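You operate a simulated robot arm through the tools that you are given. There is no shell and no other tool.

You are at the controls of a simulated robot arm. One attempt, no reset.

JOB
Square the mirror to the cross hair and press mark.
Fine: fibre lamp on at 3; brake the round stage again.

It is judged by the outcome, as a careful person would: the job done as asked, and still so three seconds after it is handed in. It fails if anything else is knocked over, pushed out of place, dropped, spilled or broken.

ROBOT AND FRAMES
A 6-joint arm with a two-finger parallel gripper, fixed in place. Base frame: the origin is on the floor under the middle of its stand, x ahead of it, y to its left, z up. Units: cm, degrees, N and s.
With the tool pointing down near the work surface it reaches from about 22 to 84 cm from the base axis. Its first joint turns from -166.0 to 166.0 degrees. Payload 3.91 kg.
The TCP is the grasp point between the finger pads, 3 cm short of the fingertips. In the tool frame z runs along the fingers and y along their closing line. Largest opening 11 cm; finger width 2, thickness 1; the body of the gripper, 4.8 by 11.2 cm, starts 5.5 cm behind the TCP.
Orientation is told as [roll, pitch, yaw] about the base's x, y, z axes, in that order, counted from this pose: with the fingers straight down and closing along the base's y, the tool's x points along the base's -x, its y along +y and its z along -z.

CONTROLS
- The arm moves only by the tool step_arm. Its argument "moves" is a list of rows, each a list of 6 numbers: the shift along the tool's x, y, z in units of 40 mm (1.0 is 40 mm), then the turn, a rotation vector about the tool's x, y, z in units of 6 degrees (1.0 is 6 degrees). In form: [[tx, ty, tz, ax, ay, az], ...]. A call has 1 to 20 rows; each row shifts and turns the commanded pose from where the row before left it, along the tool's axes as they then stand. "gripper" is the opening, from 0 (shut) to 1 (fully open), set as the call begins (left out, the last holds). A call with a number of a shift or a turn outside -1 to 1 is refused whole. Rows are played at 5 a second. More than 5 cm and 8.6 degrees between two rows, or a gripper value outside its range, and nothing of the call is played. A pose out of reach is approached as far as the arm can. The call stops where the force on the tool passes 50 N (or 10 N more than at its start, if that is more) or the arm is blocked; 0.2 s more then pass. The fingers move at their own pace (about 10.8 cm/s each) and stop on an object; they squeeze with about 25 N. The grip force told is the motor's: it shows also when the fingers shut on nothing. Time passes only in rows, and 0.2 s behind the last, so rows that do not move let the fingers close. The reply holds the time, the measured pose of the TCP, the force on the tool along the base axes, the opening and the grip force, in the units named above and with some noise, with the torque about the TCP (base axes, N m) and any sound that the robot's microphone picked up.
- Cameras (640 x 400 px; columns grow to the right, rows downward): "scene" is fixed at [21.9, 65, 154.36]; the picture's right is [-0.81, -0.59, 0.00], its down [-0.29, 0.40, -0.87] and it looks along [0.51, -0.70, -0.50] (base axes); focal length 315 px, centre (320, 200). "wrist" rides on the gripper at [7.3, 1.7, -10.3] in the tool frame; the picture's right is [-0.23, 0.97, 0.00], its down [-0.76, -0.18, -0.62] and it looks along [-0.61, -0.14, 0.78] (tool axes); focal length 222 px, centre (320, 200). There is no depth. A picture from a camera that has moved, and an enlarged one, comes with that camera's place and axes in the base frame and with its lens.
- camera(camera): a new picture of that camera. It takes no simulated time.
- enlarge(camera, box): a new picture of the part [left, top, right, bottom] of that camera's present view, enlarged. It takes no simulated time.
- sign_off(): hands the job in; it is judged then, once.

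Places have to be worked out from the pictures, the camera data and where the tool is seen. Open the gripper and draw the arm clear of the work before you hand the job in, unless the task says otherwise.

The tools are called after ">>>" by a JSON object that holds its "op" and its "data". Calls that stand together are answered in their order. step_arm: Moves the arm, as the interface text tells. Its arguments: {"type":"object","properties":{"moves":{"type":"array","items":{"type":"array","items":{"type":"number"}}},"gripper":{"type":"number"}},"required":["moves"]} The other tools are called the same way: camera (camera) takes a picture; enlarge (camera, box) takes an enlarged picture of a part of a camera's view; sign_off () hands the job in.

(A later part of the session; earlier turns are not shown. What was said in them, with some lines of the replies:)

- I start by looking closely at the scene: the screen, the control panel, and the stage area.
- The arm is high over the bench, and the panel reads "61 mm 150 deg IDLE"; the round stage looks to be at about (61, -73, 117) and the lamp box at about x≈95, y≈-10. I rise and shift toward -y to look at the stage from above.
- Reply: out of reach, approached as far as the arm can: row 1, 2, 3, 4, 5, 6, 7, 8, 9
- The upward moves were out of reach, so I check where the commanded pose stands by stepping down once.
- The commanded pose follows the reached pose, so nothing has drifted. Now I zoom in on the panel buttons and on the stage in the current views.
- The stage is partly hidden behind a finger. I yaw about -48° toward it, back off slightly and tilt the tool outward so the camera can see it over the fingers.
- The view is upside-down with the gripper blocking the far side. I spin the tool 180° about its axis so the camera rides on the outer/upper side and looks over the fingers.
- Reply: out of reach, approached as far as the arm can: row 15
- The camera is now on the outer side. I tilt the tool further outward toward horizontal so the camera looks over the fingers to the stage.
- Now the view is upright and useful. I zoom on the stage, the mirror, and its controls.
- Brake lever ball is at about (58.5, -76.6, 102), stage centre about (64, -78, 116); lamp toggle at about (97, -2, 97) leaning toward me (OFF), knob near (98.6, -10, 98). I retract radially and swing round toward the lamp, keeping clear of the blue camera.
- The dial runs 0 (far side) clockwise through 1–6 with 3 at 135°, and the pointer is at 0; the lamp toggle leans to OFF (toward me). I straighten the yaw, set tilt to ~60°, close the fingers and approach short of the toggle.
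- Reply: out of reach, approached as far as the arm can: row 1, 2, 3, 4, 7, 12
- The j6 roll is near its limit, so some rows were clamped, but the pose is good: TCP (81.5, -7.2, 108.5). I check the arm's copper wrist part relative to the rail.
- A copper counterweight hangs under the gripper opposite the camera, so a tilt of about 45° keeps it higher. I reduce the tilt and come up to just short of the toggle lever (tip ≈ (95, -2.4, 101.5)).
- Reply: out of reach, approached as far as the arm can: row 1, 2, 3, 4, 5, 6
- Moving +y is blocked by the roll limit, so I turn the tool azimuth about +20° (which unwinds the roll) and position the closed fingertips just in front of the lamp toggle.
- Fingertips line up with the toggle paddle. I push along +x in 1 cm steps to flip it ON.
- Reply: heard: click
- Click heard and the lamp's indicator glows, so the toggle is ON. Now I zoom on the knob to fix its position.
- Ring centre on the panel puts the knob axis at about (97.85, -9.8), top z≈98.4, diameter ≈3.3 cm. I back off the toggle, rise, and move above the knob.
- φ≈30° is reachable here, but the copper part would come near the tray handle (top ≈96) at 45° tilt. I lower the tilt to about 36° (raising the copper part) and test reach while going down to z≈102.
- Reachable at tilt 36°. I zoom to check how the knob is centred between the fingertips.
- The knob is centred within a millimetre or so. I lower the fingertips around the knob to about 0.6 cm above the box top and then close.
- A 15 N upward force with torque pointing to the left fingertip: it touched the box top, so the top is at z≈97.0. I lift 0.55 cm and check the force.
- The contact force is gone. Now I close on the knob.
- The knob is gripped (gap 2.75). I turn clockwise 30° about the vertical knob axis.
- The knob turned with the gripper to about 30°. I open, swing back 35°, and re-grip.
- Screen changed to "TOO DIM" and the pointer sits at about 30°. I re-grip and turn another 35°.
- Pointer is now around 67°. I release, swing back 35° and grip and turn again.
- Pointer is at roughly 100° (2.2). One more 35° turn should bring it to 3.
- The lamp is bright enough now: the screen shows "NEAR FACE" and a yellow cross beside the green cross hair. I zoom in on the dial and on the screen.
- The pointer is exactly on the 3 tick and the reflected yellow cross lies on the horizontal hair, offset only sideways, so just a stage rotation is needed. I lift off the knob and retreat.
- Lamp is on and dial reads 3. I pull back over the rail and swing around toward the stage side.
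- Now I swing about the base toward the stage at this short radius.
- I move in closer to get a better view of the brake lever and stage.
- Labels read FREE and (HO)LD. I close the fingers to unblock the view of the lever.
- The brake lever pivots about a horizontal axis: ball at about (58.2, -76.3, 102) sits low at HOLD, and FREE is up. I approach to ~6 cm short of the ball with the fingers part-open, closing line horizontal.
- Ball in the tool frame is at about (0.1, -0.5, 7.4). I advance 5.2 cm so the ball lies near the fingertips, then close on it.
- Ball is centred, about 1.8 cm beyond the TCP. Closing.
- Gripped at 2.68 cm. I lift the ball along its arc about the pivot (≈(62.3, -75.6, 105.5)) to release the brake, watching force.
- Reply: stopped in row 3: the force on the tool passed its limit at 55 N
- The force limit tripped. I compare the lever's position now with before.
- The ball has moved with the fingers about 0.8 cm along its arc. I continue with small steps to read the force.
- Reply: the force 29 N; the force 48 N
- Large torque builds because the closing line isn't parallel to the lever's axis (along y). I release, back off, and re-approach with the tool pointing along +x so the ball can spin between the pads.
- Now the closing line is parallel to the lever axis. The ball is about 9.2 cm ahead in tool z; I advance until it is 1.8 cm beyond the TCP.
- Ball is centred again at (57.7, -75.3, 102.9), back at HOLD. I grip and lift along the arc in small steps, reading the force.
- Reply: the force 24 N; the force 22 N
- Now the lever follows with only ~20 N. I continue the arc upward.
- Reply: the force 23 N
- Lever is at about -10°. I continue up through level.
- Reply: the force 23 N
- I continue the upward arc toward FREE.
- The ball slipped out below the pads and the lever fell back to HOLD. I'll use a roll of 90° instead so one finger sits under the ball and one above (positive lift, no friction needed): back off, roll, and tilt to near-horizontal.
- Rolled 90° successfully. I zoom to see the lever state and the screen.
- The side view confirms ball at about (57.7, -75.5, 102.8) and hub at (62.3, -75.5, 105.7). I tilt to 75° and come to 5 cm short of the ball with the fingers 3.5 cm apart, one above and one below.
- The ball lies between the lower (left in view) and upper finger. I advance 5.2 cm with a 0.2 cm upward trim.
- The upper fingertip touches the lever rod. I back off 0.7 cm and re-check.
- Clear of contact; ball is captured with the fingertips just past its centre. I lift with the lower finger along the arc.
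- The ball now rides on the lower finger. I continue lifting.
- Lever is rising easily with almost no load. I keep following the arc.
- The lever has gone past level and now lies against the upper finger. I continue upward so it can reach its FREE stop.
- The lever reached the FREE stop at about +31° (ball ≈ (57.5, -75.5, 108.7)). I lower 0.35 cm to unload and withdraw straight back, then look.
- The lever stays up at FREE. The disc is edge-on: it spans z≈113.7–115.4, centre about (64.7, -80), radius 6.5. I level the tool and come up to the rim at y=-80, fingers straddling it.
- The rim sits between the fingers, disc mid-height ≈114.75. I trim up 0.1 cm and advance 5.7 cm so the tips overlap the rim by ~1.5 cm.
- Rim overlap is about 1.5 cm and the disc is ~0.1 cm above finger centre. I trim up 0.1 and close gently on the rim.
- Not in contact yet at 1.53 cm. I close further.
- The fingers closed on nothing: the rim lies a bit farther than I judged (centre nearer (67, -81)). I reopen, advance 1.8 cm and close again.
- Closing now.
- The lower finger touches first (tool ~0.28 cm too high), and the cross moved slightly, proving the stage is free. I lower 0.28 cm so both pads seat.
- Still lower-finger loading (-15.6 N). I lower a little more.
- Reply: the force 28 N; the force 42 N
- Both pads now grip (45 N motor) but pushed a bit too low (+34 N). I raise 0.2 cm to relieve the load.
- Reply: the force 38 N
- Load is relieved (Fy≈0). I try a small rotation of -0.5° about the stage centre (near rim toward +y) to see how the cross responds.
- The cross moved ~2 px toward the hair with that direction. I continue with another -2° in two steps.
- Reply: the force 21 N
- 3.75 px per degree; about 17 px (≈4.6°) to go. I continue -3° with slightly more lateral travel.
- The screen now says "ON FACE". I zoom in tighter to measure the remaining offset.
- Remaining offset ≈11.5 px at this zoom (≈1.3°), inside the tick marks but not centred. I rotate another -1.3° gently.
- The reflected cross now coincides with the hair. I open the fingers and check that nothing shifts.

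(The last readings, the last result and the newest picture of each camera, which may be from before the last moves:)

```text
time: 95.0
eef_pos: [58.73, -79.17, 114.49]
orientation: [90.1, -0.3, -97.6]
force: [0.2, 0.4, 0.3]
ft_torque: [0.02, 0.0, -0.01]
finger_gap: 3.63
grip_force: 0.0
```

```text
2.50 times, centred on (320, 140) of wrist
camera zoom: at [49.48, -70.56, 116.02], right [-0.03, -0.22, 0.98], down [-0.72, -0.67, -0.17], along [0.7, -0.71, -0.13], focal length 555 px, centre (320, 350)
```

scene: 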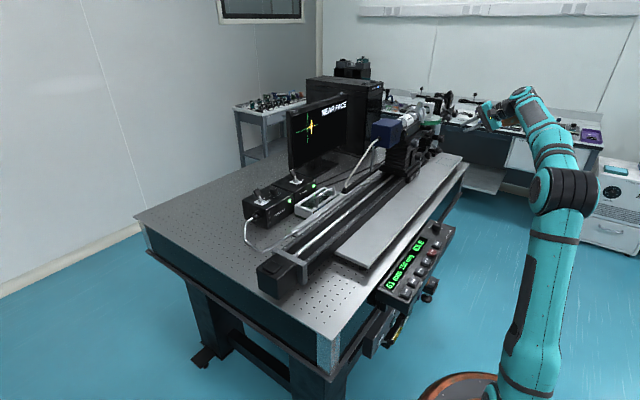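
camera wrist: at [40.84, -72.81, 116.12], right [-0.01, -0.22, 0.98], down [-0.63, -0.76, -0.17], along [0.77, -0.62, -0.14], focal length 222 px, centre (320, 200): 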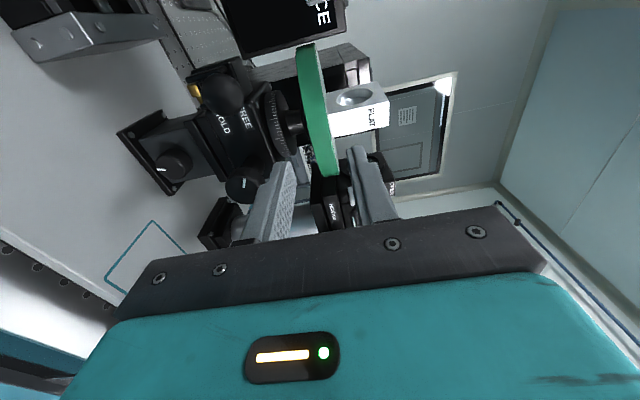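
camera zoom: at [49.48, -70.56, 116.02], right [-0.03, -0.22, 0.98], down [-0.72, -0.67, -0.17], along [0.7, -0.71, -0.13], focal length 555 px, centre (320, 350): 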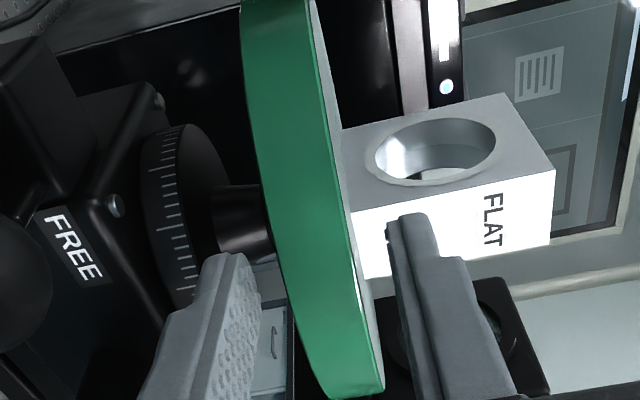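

No shift after release. I back straight out, then return to the pose in front of the brake ball (75° tilt, fingers above and below).

>>> {"op": "step_arm", "data": {"moves": [[0, 0, -0.5, 0, 0, 0], [0, 0, -0.75, 0, 0, 0], [0, 0, -0.75, 0, 0, 0], [0, 0, 0, 0, 0.575, 0], [0, 0, 0, 0, 0.575, 0], [0, 0, 0, 0.845, 0, 0], [0, 0, 0, 0.845, 0, 0], [0, 0, 0, 0.845, 0, 0], [0.375, -0.456, -0.25, 0, 0, 0], [0.375, -0.456, -0.25, 0, 0, 0], [0, 0, 0, 0, 0, 0]]}}

>>> {"op": "enlarge", "data": {"camera": "wrist", "box": [220, 60, 420, 220]}}

>>> {"op": "enlarge", "data": {"camera": "scene", "box": [285, 100, 345, 150]}}

```text
time: 97.4
eef_pos: [47.89, -74.95, 111.39]
orientation: [75.0, -0.4, -90.6]
force: [0.3, 0.1, 0.5]
ft_torque: [-0.01, -0.02, 0.03]
finger_gap: 3.64
grip_force: 0.1
```

```text
2.50 times, centred on (320, 140) of wrist
camera zoom: at [38.52, -67.62, 115.63], right [0.25, -0.22, 0.94], down [-0.66, -0.75, 0.0], along [0.71, -0.62, -0.34], focal length 555 px, centre (320, 350)
```

zoom: 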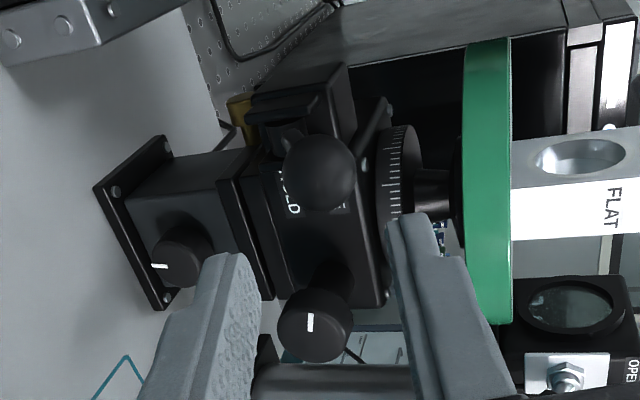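

```text
8.00 times, centred on (315, 125) of scene
camera zoom: at [21.9, 65.0, 154.36], right [-0.81, -0.59, 0.0], down [-0.29, 0.4, -0.87], along [0.51, -0.7, -0.5], focal length 2520 px, centre (360, 800)
```

zoom: 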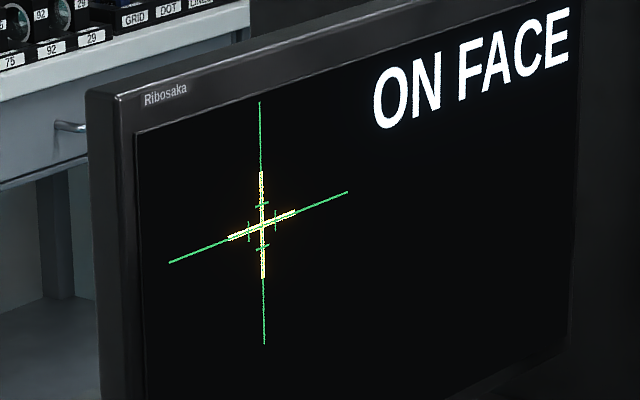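

Cross is still squared. The FREE ball sits centred between the fingers about 10 cm ahead; I advance 7.2 cm.

>>> {"op": "step_arm", "data": {"moves": [[-0.025, -0.005, 0.6, 0, 0, 0], [-0.025, -0.005, 0.6, 0, 0, 0], [-0.025, -0.005, 0.6, 0, 0, 0], [0, 0, 0, 0, 0, 0]]}}

>>> {"op": "enlarge", "data": {"camera": "wrist", "box": [220, 60, 420, 220]}}

```text
time: 98.4
eef_pos: [54.88, -75.52, 109.52]
orientation: [74.9, -0.4, -90.6]
force: [-0.2, -0.4, -0.3]
ft_torque: [-0.01, -0.01, -0.04]
finger_gap: 3.63
grip_force: 0.1
```

```text
2.50 times, centred on (320, 140) of wrist
camera zoom: at [45.47, -68.07, 113.74], right [0.25, -0.22, 0.94], down [-0.66, -0.75, 0.0], along [0.71, -0.62, -0.34], focal length 555 px, centre (320, 350)
```

zoom: 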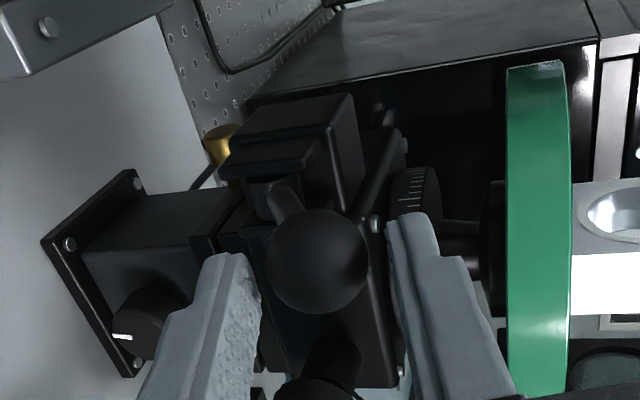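

Ball captured with no contact force. I move down along the arc so the upper finger pushes the lever toward HOLD.

>>> {"op": "step_arm", "data": {"moves": [[0, -0.1, 0, 0, 0, 0], [0, -0.094, -0.018, 0, 0, 0], [0, -0.094, -0.018, 0, 0, 0], [0, -0.096, -0.005, 0, 0, 0], [0, -0.096, -0.005, 0, 0, 0], [0, -0.0955, 0.009, 0, 0, 0], [0, -0.0955, 0.009, 0, 0, 0]]}}

>>> {"op": "enlarge", "data": {"camera": "wrist", "box": [220, 60, 420, 220]}}

>>> {"op": "enlarge", "data": {"camera": "scene", "box": [285, 100, 345, 150]}}

```text
time: 100.0
eef_pos: [54.16, -75.52, 107.0]
orientation: [74.9, -0.4, -90.6]
force: [0.1, -0.3, 0.3]
ft_torque: [0.0, -0.01, -0.01]
finger_gap: 3.7
grip_force: 0.6
```

```text
2.50 times, centred on (320, 140) of wrist
camera zoom: at [44.77, -68.05, 111.14], right [0.25, -0.22, 0.94], down [-0.66, -0.75, 0.0], along [0.71, -0.62, -0.34], focal length 555 px, centre (320, 350)
```

zoom: 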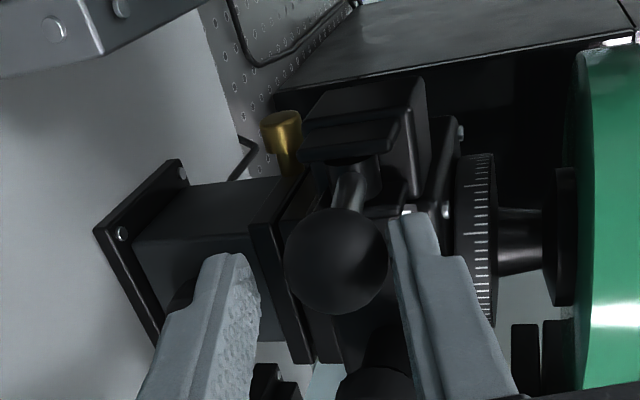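

```text
8.00 times, centred on (315, 125) of scene
camera zoom: at [21.9, 65.0, 154.36], right [-0.81, -0.59, 0.0], down [-0.29, 0.4, -0.87], along [0.51, -0.7, -0.5], focal length 2520 px, centre (360, 800)
```

zoom: 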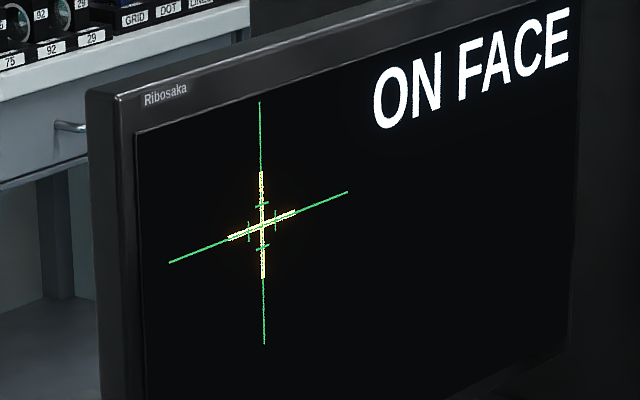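

The lever is coming down with the cross unchanged. I continue down to the HOLD stop.

>>> {"op": "step_arm", "data": {"moves": [[0, -0.0935, 0.022, 0, 0, 0], [0, -0.0935, 0.022, 0, 0, 0], [0, -0.09, 0.035, 0, 0, 0], [0, -0.09, 0.035, 0, 0, 0], [0, -0.084, 0.047, 0, 0, 0], [0, -0.084, 0.047, 0, 0, 0]]}}

>>> {"op": "enlarge", "data": {"camera": "wrist", "box": [220, 60, 420, 220]}}

>>> {"op": "enlarge", "data": {"camera": "scene", "box": [285, 100, 345, 150]}}

```text
time: 101.4
eef_pos: [54.29, -75.5, 104.66]
orientation: [74.9, -0.4, -90.6]
force: [-0.6, 0.2, -1.3]
ft_torque: [-0.02, 0.03, -0.02]
finger_gap: 3.68
grip_force: 0.5
```

```text
2.50 times, centred on (320, 140) of wrist
camera zoom: at [44.98, -68.09, 108.84], right [0.25, -0.22, 0.94], down [-0.66, -0.75, 0.0], along [0.71, -0.62, -0.34], focal length 555 px, centre (320, 350)
```

zoom: 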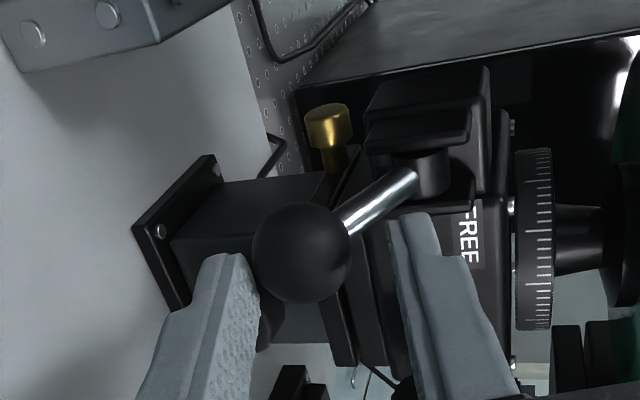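

```text
8.00 times, centred on (315, 125) of scene
camera zoom: at [21.9, 65.0, 154.36], right [-0.81, -0.59, 0.0], down [-0.29, 0.4, -0.87], along [0.51, -0.7, -0.5], focal length 2520 px, centre (360, 800)
```

zoom: 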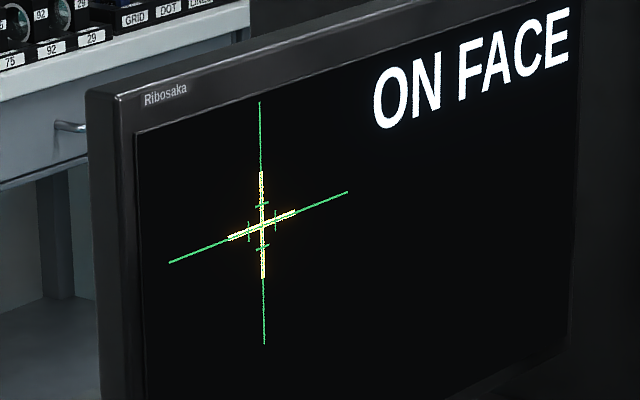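

The lever snapped past centre and rests on the lower finger. I continue down to let it reach the stop and press lightly with the upper finger.

>>> {"op": "step_arm", "data": {"moves": [[0, -0.0765, 0.05, 0, 0, 0], [0, -0.0765, 0.05, 0, 0, 0], [0, -0.069, 0.05, 0, 0, 0], [0, -0.069, 0.05, 0, 0, 0], [0, -0.06, 0, 0, 0, 0]]}}

>>> {"op": "enlarge", "data": {"camera": "wrist", "box": [220, 60, 420, 220]}}

>>> {"op": "enlarge", "data": {"camera": "scene", "box": [303, 115, 335, 140]}}

```text
time: 102.6
eef_pos: [54.7, -75.44, 103.18]
orientation: [75.0, -0.5, -90.7]
force: [-0.9, -2.9, 13.6]
ft_torque: [0.02, -0.37, -0.2]
finger_gap: 4.29
grip_force: 6.8
```

```text
2.50 times, centred on (320, 140) of wrist
camera zoom: at [45.33, -68.04, 107.36], right [0.25, -0.22, 0.94], down [-0.66, -0.75, 0.0], along [0.71, -0.62, -0.33], focal length 555 px, centre (320, 350)
```

zoom: 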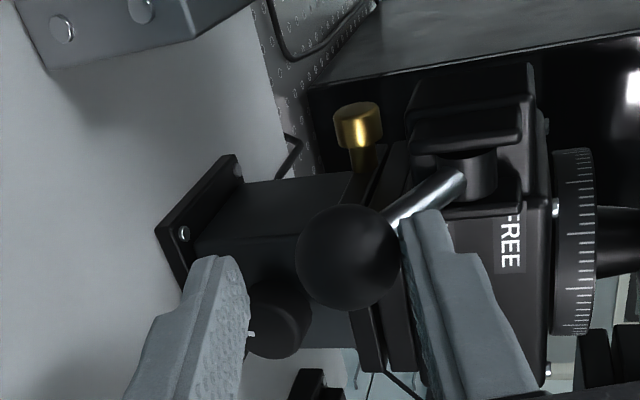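

```text
16.00 times, centred on (319, 128) of scene
camera zoom: at [21.9, 65.0, 154.36], right [-0.81, -0.59, 0.0], down [-0.29, 0.4, -0.87], along [0.51, -0.7, -0.5], focal length 5040 px, centre (336, 1360)
```

zoom: 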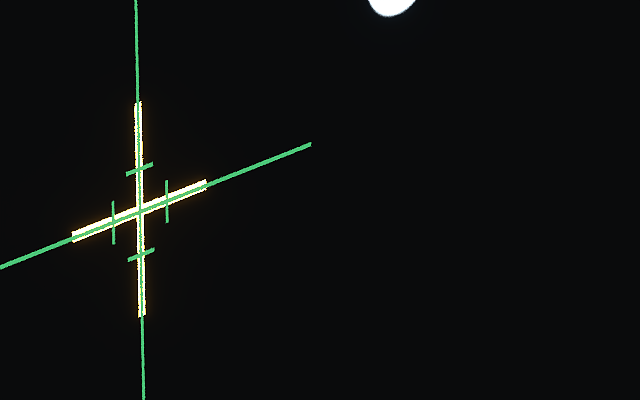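

The lever is pressed to the HOLD stop (13.6 N reaction) and the cross is still exactly centred. I unload and retreat, then verify the lever stays.

>>> {"op": "step_arm", "data": {"moves": [[0, 0.11, -0.02, 0, 0, 0], [0, 0, -0.6, 0, 0, 0], [0, 0, -0.9, 0, 0, 0], [0, 0, -0.9, 0, 0, 0], [0, 0, 0, 0, 0, 0]]}}

>>> {"op": "camera", "data": {"camera": "wrist"}}

>>> {"op": "enlarge", "data": {"camera": "wrist", "box": [220, 60, 420, 220]}}

>>> {"op": "enlarge", "data": {"camera": "scene", "box": [303, 115, 335, 140]}}

>>> {"op": "enlarge", "data": {"camera": "scene", "box": [375, 215, 460, 305]}}

```text
time: 103.8
eef_pos: [45.54, -75.27, 106.1]
orientation: [75.0, -0.5, -90.6]
force: [0.1, -0.8, -0.3]
ft_torque: [-0.03, 0.0, 0.02]
finger_gap: 3.63
grip_force: 0.0
```

```text
taken
camera wrist: at [36.13, -67.95, 110.18], right [0.25, -0.22, 0.94], down [-0.66, -0.75, 0.0], along [0.71, -0.62, -0.34], focal length 222 px, centre (320, 200)
```

wrist: 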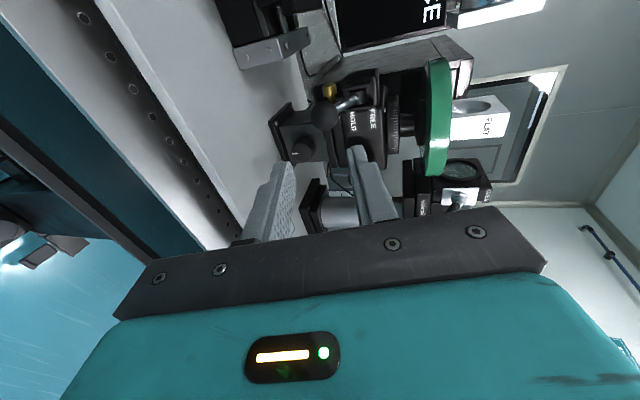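

```text
2.50 times, centred on (320, 140) of wrist
camera zoom: at [36.13, -67.95, 110.18], right [0.25, -0.22, 0.94], down [-0.66, -0.75, 0.0], along [0.71, -0.62, -0.34], focal length 555 px, centre (320, 350)
```

zoom: 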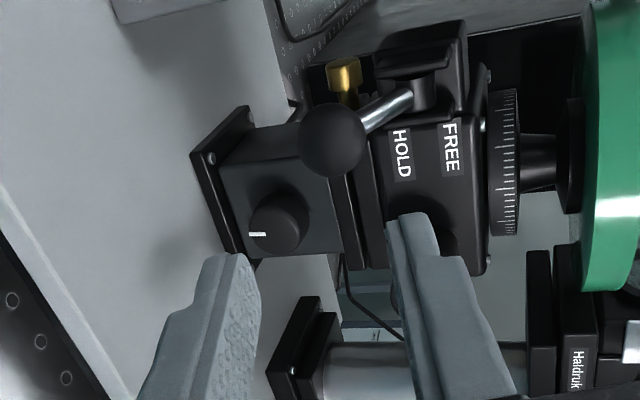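

```text
16.00 times, centred on (319, 128) of scene
camera zoom: at [21.9, 65.0, 154.36], right [-0.81, -0.59, 0.0], down [-0.29, 0.4, -0.87], along [0.51, -0.7, -0.5], focal length 5040 px, centre (336, 1360)
```

zoom: 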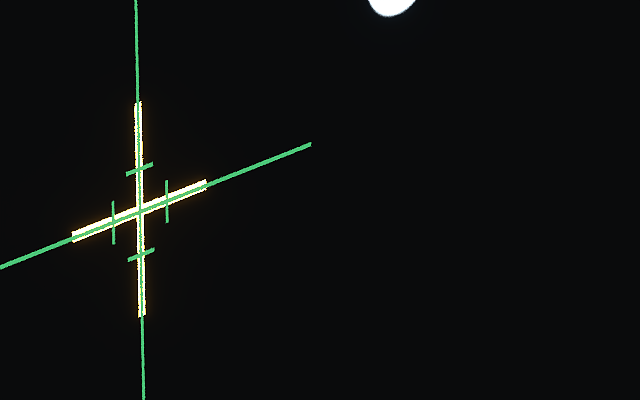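

```text
4.44 times, centred on (418, 260) of scene
camera zoom: at [21.9, 65.0, 154.36], right [-0.81, -0.59, 0.0], down [-0.29, 0.4, -0.87], along [0.51, -0.7, -0.5], focal length 1400 px, centre (-113, -67)
```

zoom: 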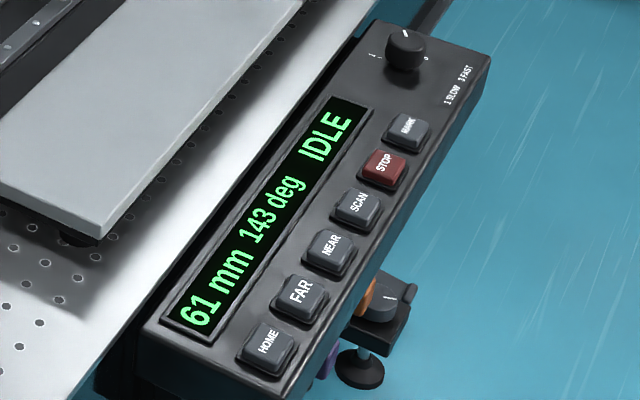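

Brake lever is at HOLD and the panel reads 143 deg; the cross is centred. Now I zoom on the panel to locate the MARK button.

>>> {"op": "enlarge", "data": {"camera": "scene", "box": [420, 215, 460, 255]}}

>>> {"op": "enlarge", "data": {"camera": "scene", "box": [370, 215, 470, 325]}}

```text
10.00 times, centred on (440, 235) of scene
camera zoom: at [21.9, 65.0, 154.36], right [-0.81, -0.59, 0.0], down [-0.29, 0.4, -0.87], along [0.51, -0.7, -0.5], focal length 3150 px, centre (-880, -150)
```

zoom: 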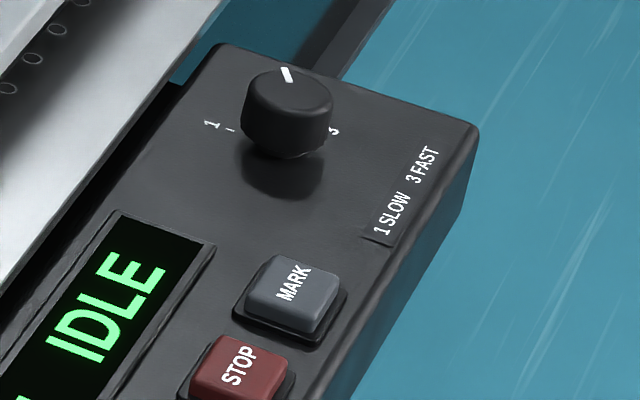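

```text
3.64 times, centred on (420, 270) of scene
camera zoom: at [21.9, 65.0, 154.36], right [-0.81, -0.59, 0.0], down [-0.29, 0.4, -0.87], along [0.51, -0.7, -0.5], focal length 1145 px, centre (-44, -54)
```

zoom: 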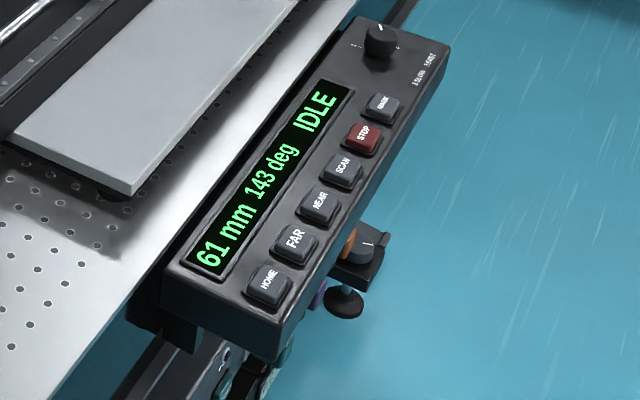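

MARK is the grey button at the far (-y) end next to STOP, around (40.5, -30, 86). I back away, rise, and move along +y toward the panel before turning the tool down.

>>> {"op": "step_arm", "data": {"moves": [[0, 0, -1, 0, 0, 0], [0, 0, -1, 0, 0, 0], [0, 0.97, -0.26, 0, 0, 0], [0, 0.97, -0.26, 0, 0, 0], [1, 0, 0, 0, 0, 0], [1, 0, 0, 0, 0, 0], [1, 0, 0, 0, 0, 0], [1, 0, 0, 0, 0, 0], [1, 0, 0, 0, 0, 0], [1, 0, 0, 0, 0, 0], [1, 0, 0, 0, 0, 0], [1, 0, 0, 0, 0, 0], [1, 0, 0, 0, 0, 0], [1, 0, 0, 0, 0, 0], [0, 0, 0, 0, 0, 0]], "gripper": 0}}

>>> {"op": "camera", "data": {"camera": "scene"}}

>>> {"op": "camera", "data": {"camera": "wrist"}}

```text
time: 107.0
eef_pos: [38.27, -35.13, 115.75]
orientation: [75.0, -0.4, -90.6]
force: [0.6, 0.2, -0.5]
ft_torque: [0.0, -0.05, 0.0]
finger_gap: 0.02
grip_force: 25.0
```

```text
taken
```

scene: 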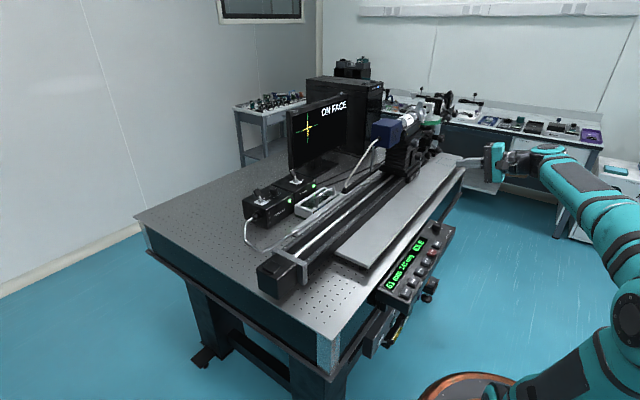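

```text
taken
camera wrist: at [28.88, -27.78, 120.02], right [0.25, -0.22, 0.94], down [-0.66, -0.75, 0.0], along [0.71, -0.62, -0.34], focal length 222 px, centre (320, 200)
```

wrist: 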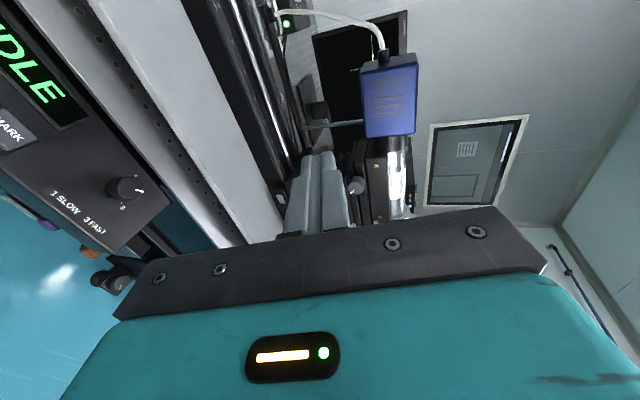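

Now I rotate the tool to point straight down over the panel.

>>> {"op": "step_arm", "data": {"moves": [[0, 0, 0, 1, 0, 0], [0, 0, 0, 1, 0, 0], [0, 0, 0, 1, 0, 0], [0, 0, 0, 1, 0, 0], [0, 0, 0, 1, 0, 0], [0, 0, 0, 1, 0, 0], [0, 0, 0, 1, 0, 0], [0, 0, 0, 1, 0, 0], [0, 0, 0, 1, 0, 0], [0, 0, 0, 1, 0, 0], [0, 0, 0, 1, 0, 0], [0, 0, 0, 1, 0, 0], [0, 0, 0, 0.5, 0, 0], [0, 0, 0, 0, 0, 0]]}}

>>> {"op": "camera", "data": {"camera": "wrist"}}

>>> {"op": "camera", "data": {"camera": "scene"}}

```text
time: 110.0
eef_pos: [38.34, -35.16, 115.82]
orientation: [-0.1, -0.4, -90.6]
force: [0.1, -0.6, 0.5]
ft_torque: [-0.01, -0.01, -0.04]
finger_gap: 0.0
grip_force: 25.0
```

```text
taken
camera wrist: at [40.1, -27.86, 126.06], right [0.97, -0.24, 0.0], down [-0.19, -0.75, 0.63], along [-0.15, -0.61, -0.78], focal length 222 px, centre (320, 200)
```

wrist: 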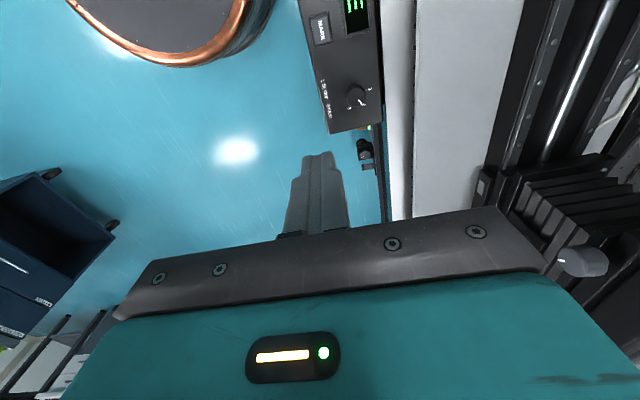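

```text
taken
```

scene: 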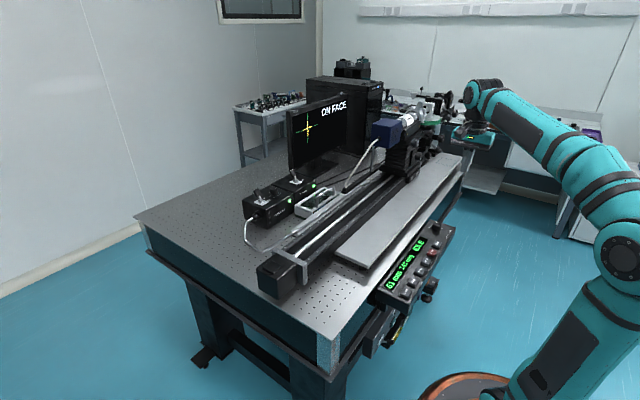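

MARK triangulates to about (40.3, -29.0, 86.5). I move over it and down to a TCP height of 100.

>>> {"op": "step_arm", "data": {"moves": [[0.38, 0.12, 0.95, 0, 0, 0], [0.38, 0.12, 0.95, 0, 0, 0], [0.38, 0.12, 0.95, 0, 0, 0], [0.38, 0.12, 0.95, 0, 0, 0], [0, 0, 0, 0, 0, 0]]}}

>>> {"op": "camera", "data": {"camera": "wrist"}}

>>> {"op": "enlarge", "data": {"camera": "wrist", "box": [240, 60, 440, 220]}}

>>> {"op": "enlarge", "data": {"camera": "scene", "box": [370, 185, 480, 305]}}

```text
time: 111.2
eef_pos: [40.11, -29.29, 100.69]
orientation: [-0.1, -0.4, -90.6]
force: [1.1, 0.8, 0.6]
ft_torque: [0.0, 0.02, 0.01]
finger_gap: 0.0
grip_force: 25.2
```

```text
taken
camera wrist: at [42.01, -21.94, 110.86], right [0.97, -0.24, 0.0], down [-0.19, -0.76, 0.63], along [-0.15, -0.61, -0.78], focal length 222 px, centre (320, 200)
```

wrist: 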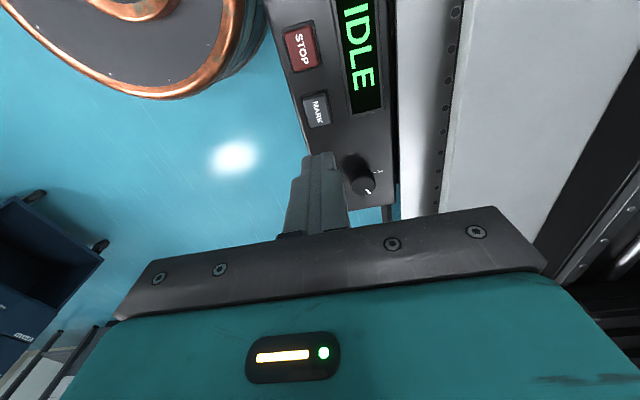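

```text
2.50 times, centred on (340, 140) of wrist
camera zoom: at [42.01, -21.94, 110.86], right [0.97, -0.24, 0.0], down [-0.19, -0.76, 0.63], along [-0.15, -0.61, -0.78], focal length 555 px, centre (270, 350)
```

zoom: 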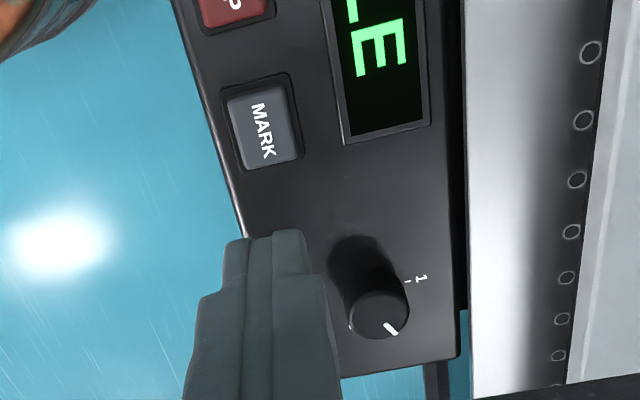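

```text
3.33 times, centred on (425, 245) of scene
camera zoom: at [21.9, 65.0, 154.36], right [-0.81, -0.59, 0.0], down [-0.29, 0.4, -0.87], along [0.51, -0.7, -0.5], focal length 1050 px, centre (-30, 50)
```

zoom: 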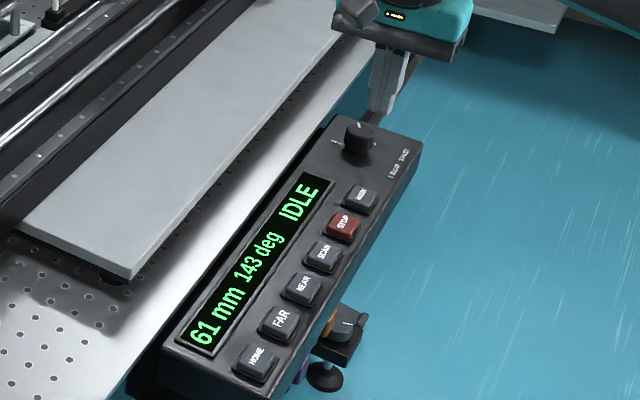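

MARK refined to (40.1, -28.8, 87.3); the tip is nearly above it. I descend to about 2 cm above the button and check alignment.

>>> {"op": "step_arm", "data": {"moves": [[0.04, 0, 0.68, 0, 0, 0], [0.04, 0, 0.68, 0, 0, 0], [0.04, 0, 0.68, 0, 0, 0], [0, 0, 0, 0, 0, 0]]}}

>>> {"op": "enlarge", "data": {"camera": "wrist", "box": [240, 60, 440, 220]}}

>>> {"op": "enlarge", "data": {"camera": "scene", "box": [400, 190, 480, 270]}}

```text
time: 112.2
eef_pos: [40.25, -28.87, 92.48]
orientation: [-0.1, -0.5, -90.6]
force: [0.0, 0.0, 0.1]
ft_torque: [0.02, 0.02, 0.01]
finger_gap: 0.0
grip_force: 25.2
```

```text
2.50 times, centred on (340, 140) of wrist
camera zoom: at [42.14, -21.53, 102.69], right [0.97, -0.24, 0.0], down [-0.19, -0.76, 0.63], along [-0.15, -0.61, -0.78], focal length 555 px, centre (270, 350)
```

zoom: 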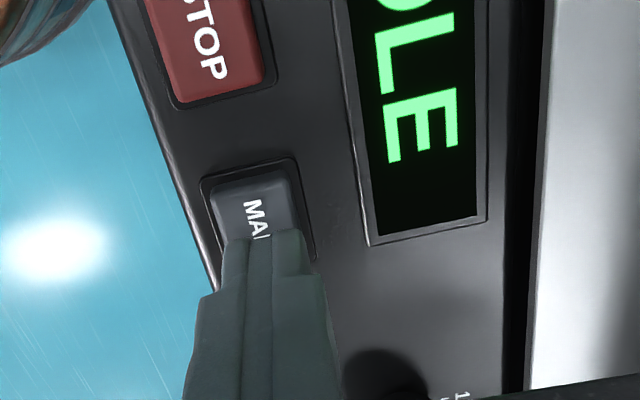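

```text
5.00 times, centred on (440, 230) of scene
camera zoom: at [21.9, 65.0, 154.36], right [-0.81, -0.59, 0.0], down [-0.29, 0.4, -0.87], along [0.51, -0.7, -0.5], focal length 1575 px, centre (-280, 50)
```

zoom: 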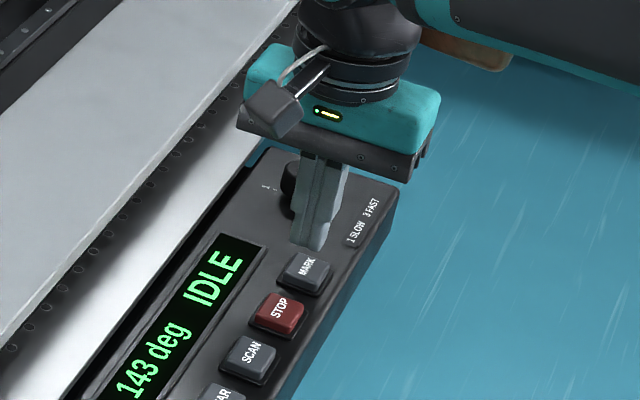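

The tip is lined up above MARK. I lower in small steps until contact.

>>> {"op": "step_arm", "data": {"moves": [[0, 0, 0.15, 0, 0, 0], [0, 0, 0.15, 0, 0, 0], [0, 0, 0.1, 0, 0, 0]]}}

>>> {"op": "enlarge", "data": {"camera": "wrist", "box": [240, 60, 440, 220]}}

>>> {"op": "enlarge", "data": {"camera": "scene", "box": [400, 190, 480, 270]}}

```text
time: 113.0
eef_pos: [40.37, -28.87, 90.78]
orientation: [0.0, -0.5, -90.6]
force: [-0.1, 0.7, -0.6]
ft_torque: [0.01, -0.01, 0.0]
finger_gap: 0.01
grip_force: 25.2
```

```text
2.50 times, centred on (340, 140) of wrist
camera zoom: at [42.12, -21.54, 101.03], right [0.97, -0.24, 0.0], down [-0.19, -0.76, 0.63], along [-0.15, -0.61, -0.78], focal length 555 px, centre (270, 350)
```

zoom: 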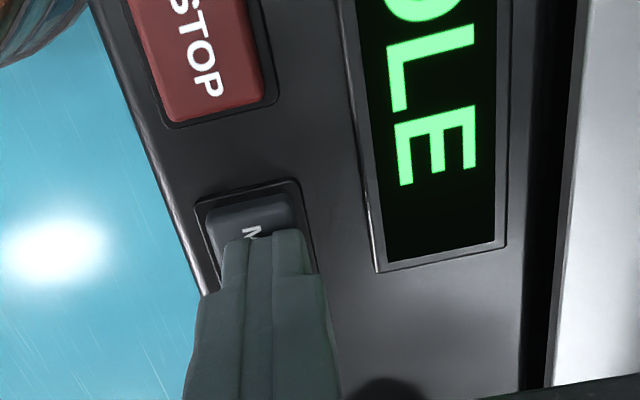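

```text
5.00 times, centred on (440, 230) of scene
camera zoom: at [21.9, 65.0, 154.36], right [-0.81, -0.59, 0.0], down [-0.29, 0.4, -0.87], along [0.51, -0.7, -0.5], focal length 1575 px, centre (-280, 50)
```

zoom: 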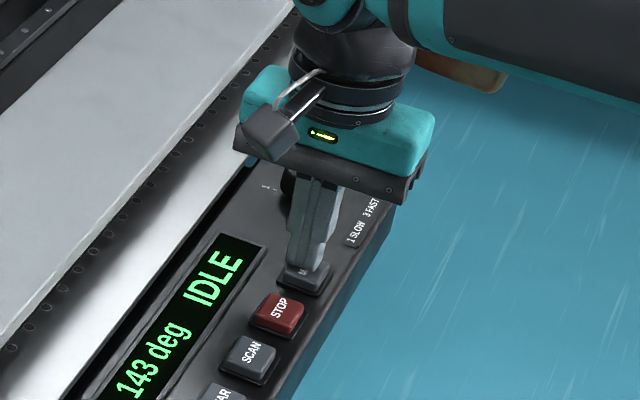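

Tip is right over MARK without contact yet. I press down in 2 mm steps.

>>> {"op": "step_arm", "data": {"moves": [[0, 0, 0.05, 0, 0, 0], [0, 0, 0.05, 0, 0, 0], [0, 0, 0.05, 0, 0, 0]]}}

>>> {"op": "enlarge", "data": {"camera": "scene", "box": [370, 190, 480, 300]}}

```text
time: 113.8
eef_pos: [40.27, -28.91, 90.27]
orientation: [0.0, -0.4, -90.6]
force: [-1.3, -0.5, 1.3]
ft_torque: [0.03, 0.0, 0.01]
finger_gap: 0.0
grip_force: 25.0
heard: click
```

```text
3.64 times, centred on (425, 245) of scene
camera zoom: at [21.9, 65.0, 154.36], right [-0.81, -0.59, 0.0], down [-0.29, 0.4, -0.87], along [0.51, -0.7, -0.5], focal length 1145 px, centre (-62, 36)
```

zoom: 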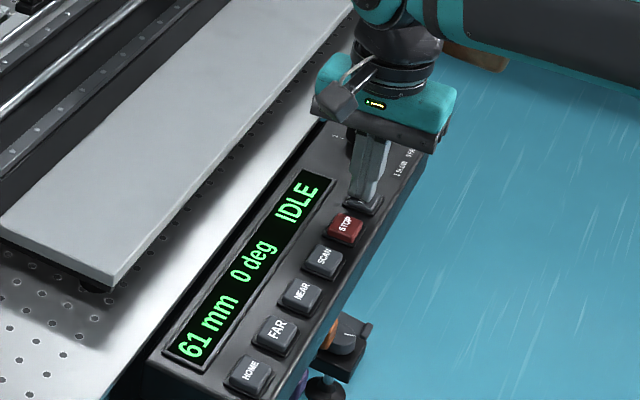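

A click, and the display now reads "61 mm 0 deg" — MARK has set the reference. I lift off straight up and draw the arm clear.

>>> {"op": "step_arm", "data": {"moves": [[0, 0, -0.5, 0, 0, 0], [0, 0, -1, 0, 0, 0], [0, 0, -1, 0, 0, 0], [0, 0, -1, 0, 0, 0], [0, 0, -1, 0, 0, 0], [0, 0, -1, 0, 0, 0], [0, 0, 0, 0, 0, 0]]}}

>>> {"op": "camera", "data": {"camera": "scene"}}

>>> {"op": "enlarge", "data": {"camera": "scene", "box": [303, 115, 335, 140]}}

>>> {"op": "enlarge", "data": {"camera": "scene", "box": [370, 215, 470, 325]}}

>>> {"op": "enlarge", "data": {"camera": "scene", "box": [235, 165, 325, 230]}}

>>> {"op": "enlarge", "data": {"camera": "scene", "box": [360, 90, 470, 190]}}

```text
time: 115.4
eef_pos: [40.21, -28.79, 112.23]
orientation: [-0.1, -0.3, -90.6]
force: [-0.3, -0.5, 0.0]
ft_torque: [-0.01, 0.03, 0.01]
finger_gap: 0.0
grip_force: 25.1
```

```text
taken
```

scene: 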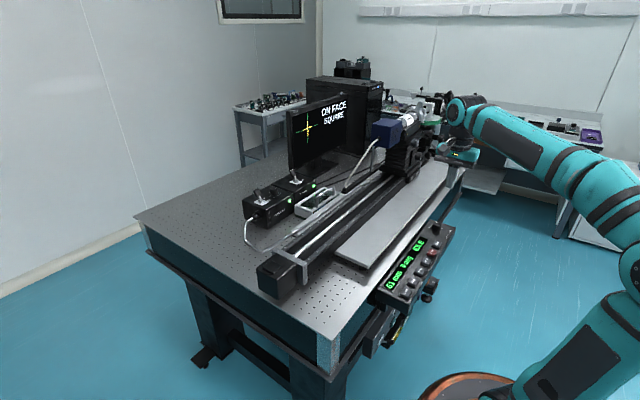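

```text
16.00 times, centred on (319, 128) of scene
camera zoom: at [21.9, 65.0, 154.36], right [-0.81, -0.59, 0.0], down [-0.29, 0.4, -0.87], along [0.51, -0.7, -0.5], focal length 5040 px, centre (336, 1360)
```

zoom: 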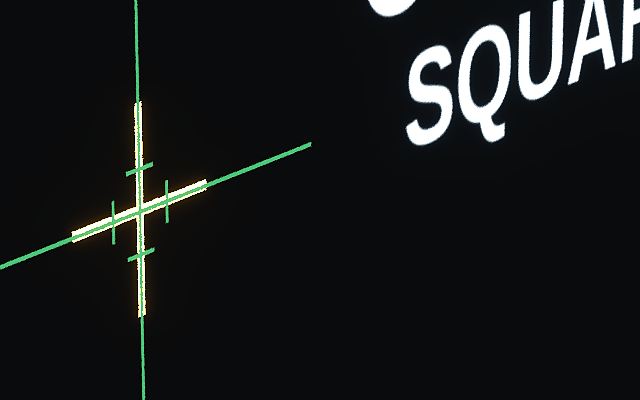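

```text
3.64 times, centred on (420, 270) of scene
camera zoom: at [21.9, 65.0, 154.36], right [-0.81, -0.59, 0.0], down [-0.29, 0.4, -0.87], along [0.51, -0.7, -0.5], focal length 1145 px, centre (-44, -54)
```

zoom: 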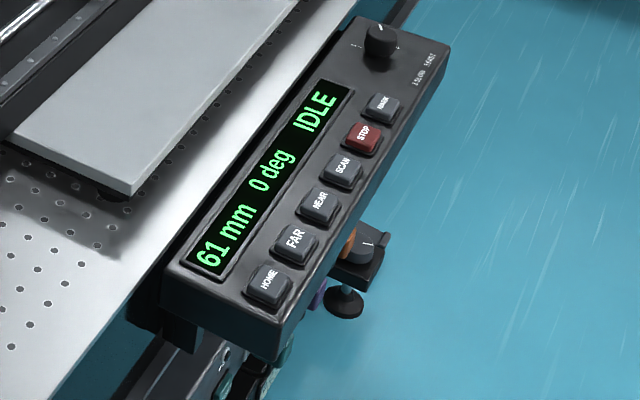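

```text
6.15 times, centred on (280, 198) of scene
camera zoom: at [21.9, 65.0, 154.36], right [-0.81, -0.59, 0.0], down [-0.29, 0.4, -0.87], along [0.51, -0.7, -0.5], focal length 1938 px, centre (566, 215)
```

zoom: 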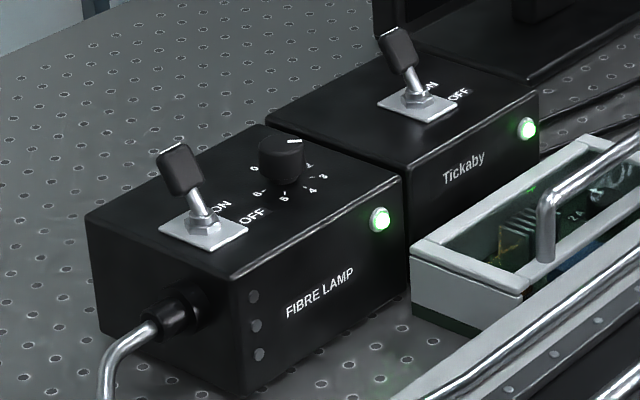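

```text
4.00 times, centred on (415, 140) of scene
camera zoom: at [21.9, 65.0, 154.36], right [-0.81, -0.59, 0.0], down [-0.29, 0.4, -0.87], along [0.51, -0.7, -0.5], focal length 1260 px, centre (-60, 440)
```

zoom: 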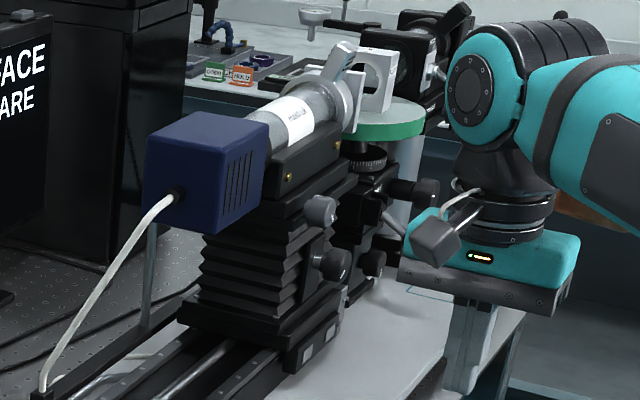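

The screen shows "ON FACE / SQUARE", angle zeroed, lamp on at 3, lever at HOLD. I open the gripper, raise the arm clear, and wait a moment to confirm everything holds.

>>> {"op": "step_arm", "data": {"moves": [[0, -0.5, -0.8, 0, 0, 0], [0, -0.5, -0.8, 0, 0, 0], [0, -0.5, -0.8, 0, 0, 0], [0, 0, 0, 0, 0, 0], [0, 0, 0, 0, 0, 0], [0, 0, 0, 0, 0, 0], [0, 0, 0, 0, 0, 0], [0, 0, 0, 0, 0, 0], [0, 0, 0, 0, 0, 0], [0, 0, 0, 0, 0, 0], [0, 0, 0, 0, 0, 0], [0, 0, 0, 0, 0, 0]], "gripper": 1}}

>>> {"op": "camera", "data": {"camera": "scene"}}

>>> {"op": "enlarge", "data": {"camera": "scene", "box": [285, 95, 355, 150]}}

>>> {"op": "enlarge", "data": {"camera": "scene", "box": [380, 90, 470, 190]}}

```text
time: 118.0
eef_pos: [34.17, -28.57, 121.87]
orientation: [-0.1, -0.4, -90.6]
force: [0.3, -0.5, 0.8]
ft_torque: [-0.01, 0.02, -0.01]
finger_gap: 11.01
grip_force: 0.1
```

```text
taken
```

scene: 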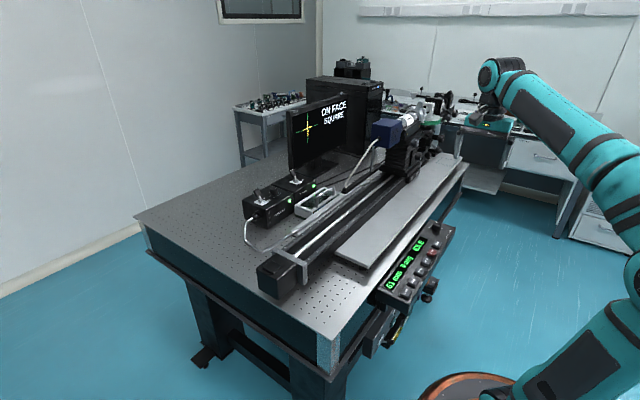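

```text
7.27 times, centred on (320, 122) of scene
camera zoom: at [21.9, 65.0, 154.36], right [-0.81, -0.59, 0.0], down [-0.29, 0.4, -0.87], along [0.51, -0.7, -0.5], focal length 2291 px, centre (320, 764)
```

zoom: 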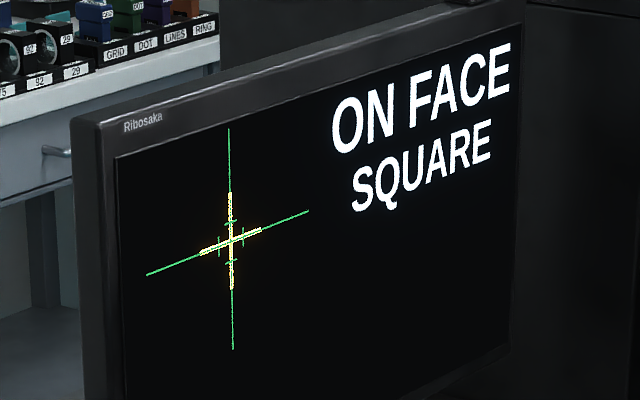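

```text
4.00 times, centred on (425, 140) of scene
camera zoom: at [21.9, 65.0, 154.36], right [-0.81, -0.59, 0.0], down [-0.29, 0.4, -0.87], along [0.51, -0.7, -0.5], focal length 1260 px, centre (-100, 440)
```

zoom: 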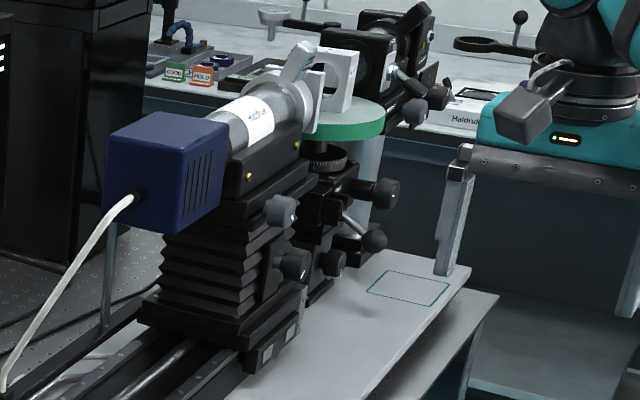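

Everything is steady: the screen reads "ON FACE / SQUARE" with the cross on the hair, the lamp is on at 3, the brake lever is down at HOLD, and the angle is marked at 0 deg. The gripper is open and the arm is clear, so I hand the job in.

>>> {"op": "sign_off", "data": {}}

```text
The job is handed in.
```

The mirror is squared to the cross hair, MARK has been pressed, and the job is handed in.

- **Mirror:** the reflected cross lies on the cross hair, and the screen reads "ON FACE / SQUARE". It was unchanged about 3 seconds after I drew the arm back.
- **Mark:** the button clicked and the panel angle changed from 143 deg to 0 deg.
- **Fibre lamp:** it is on, with the dial pointer on the 3 tick.
- **Round stage:** it is braked again, with the lever down at HOLD. Braking did not move the cross.

- **Contacts:** a fingertip pressed the top of the lamp box at about 15 N while I was lining up on its dial. My first try at the brake lever stopped at the force limit (55 N), so I changed the grip. In the last pictures, nothing looks moved or damaged.

The gripper is open and the arm is clear of the work.
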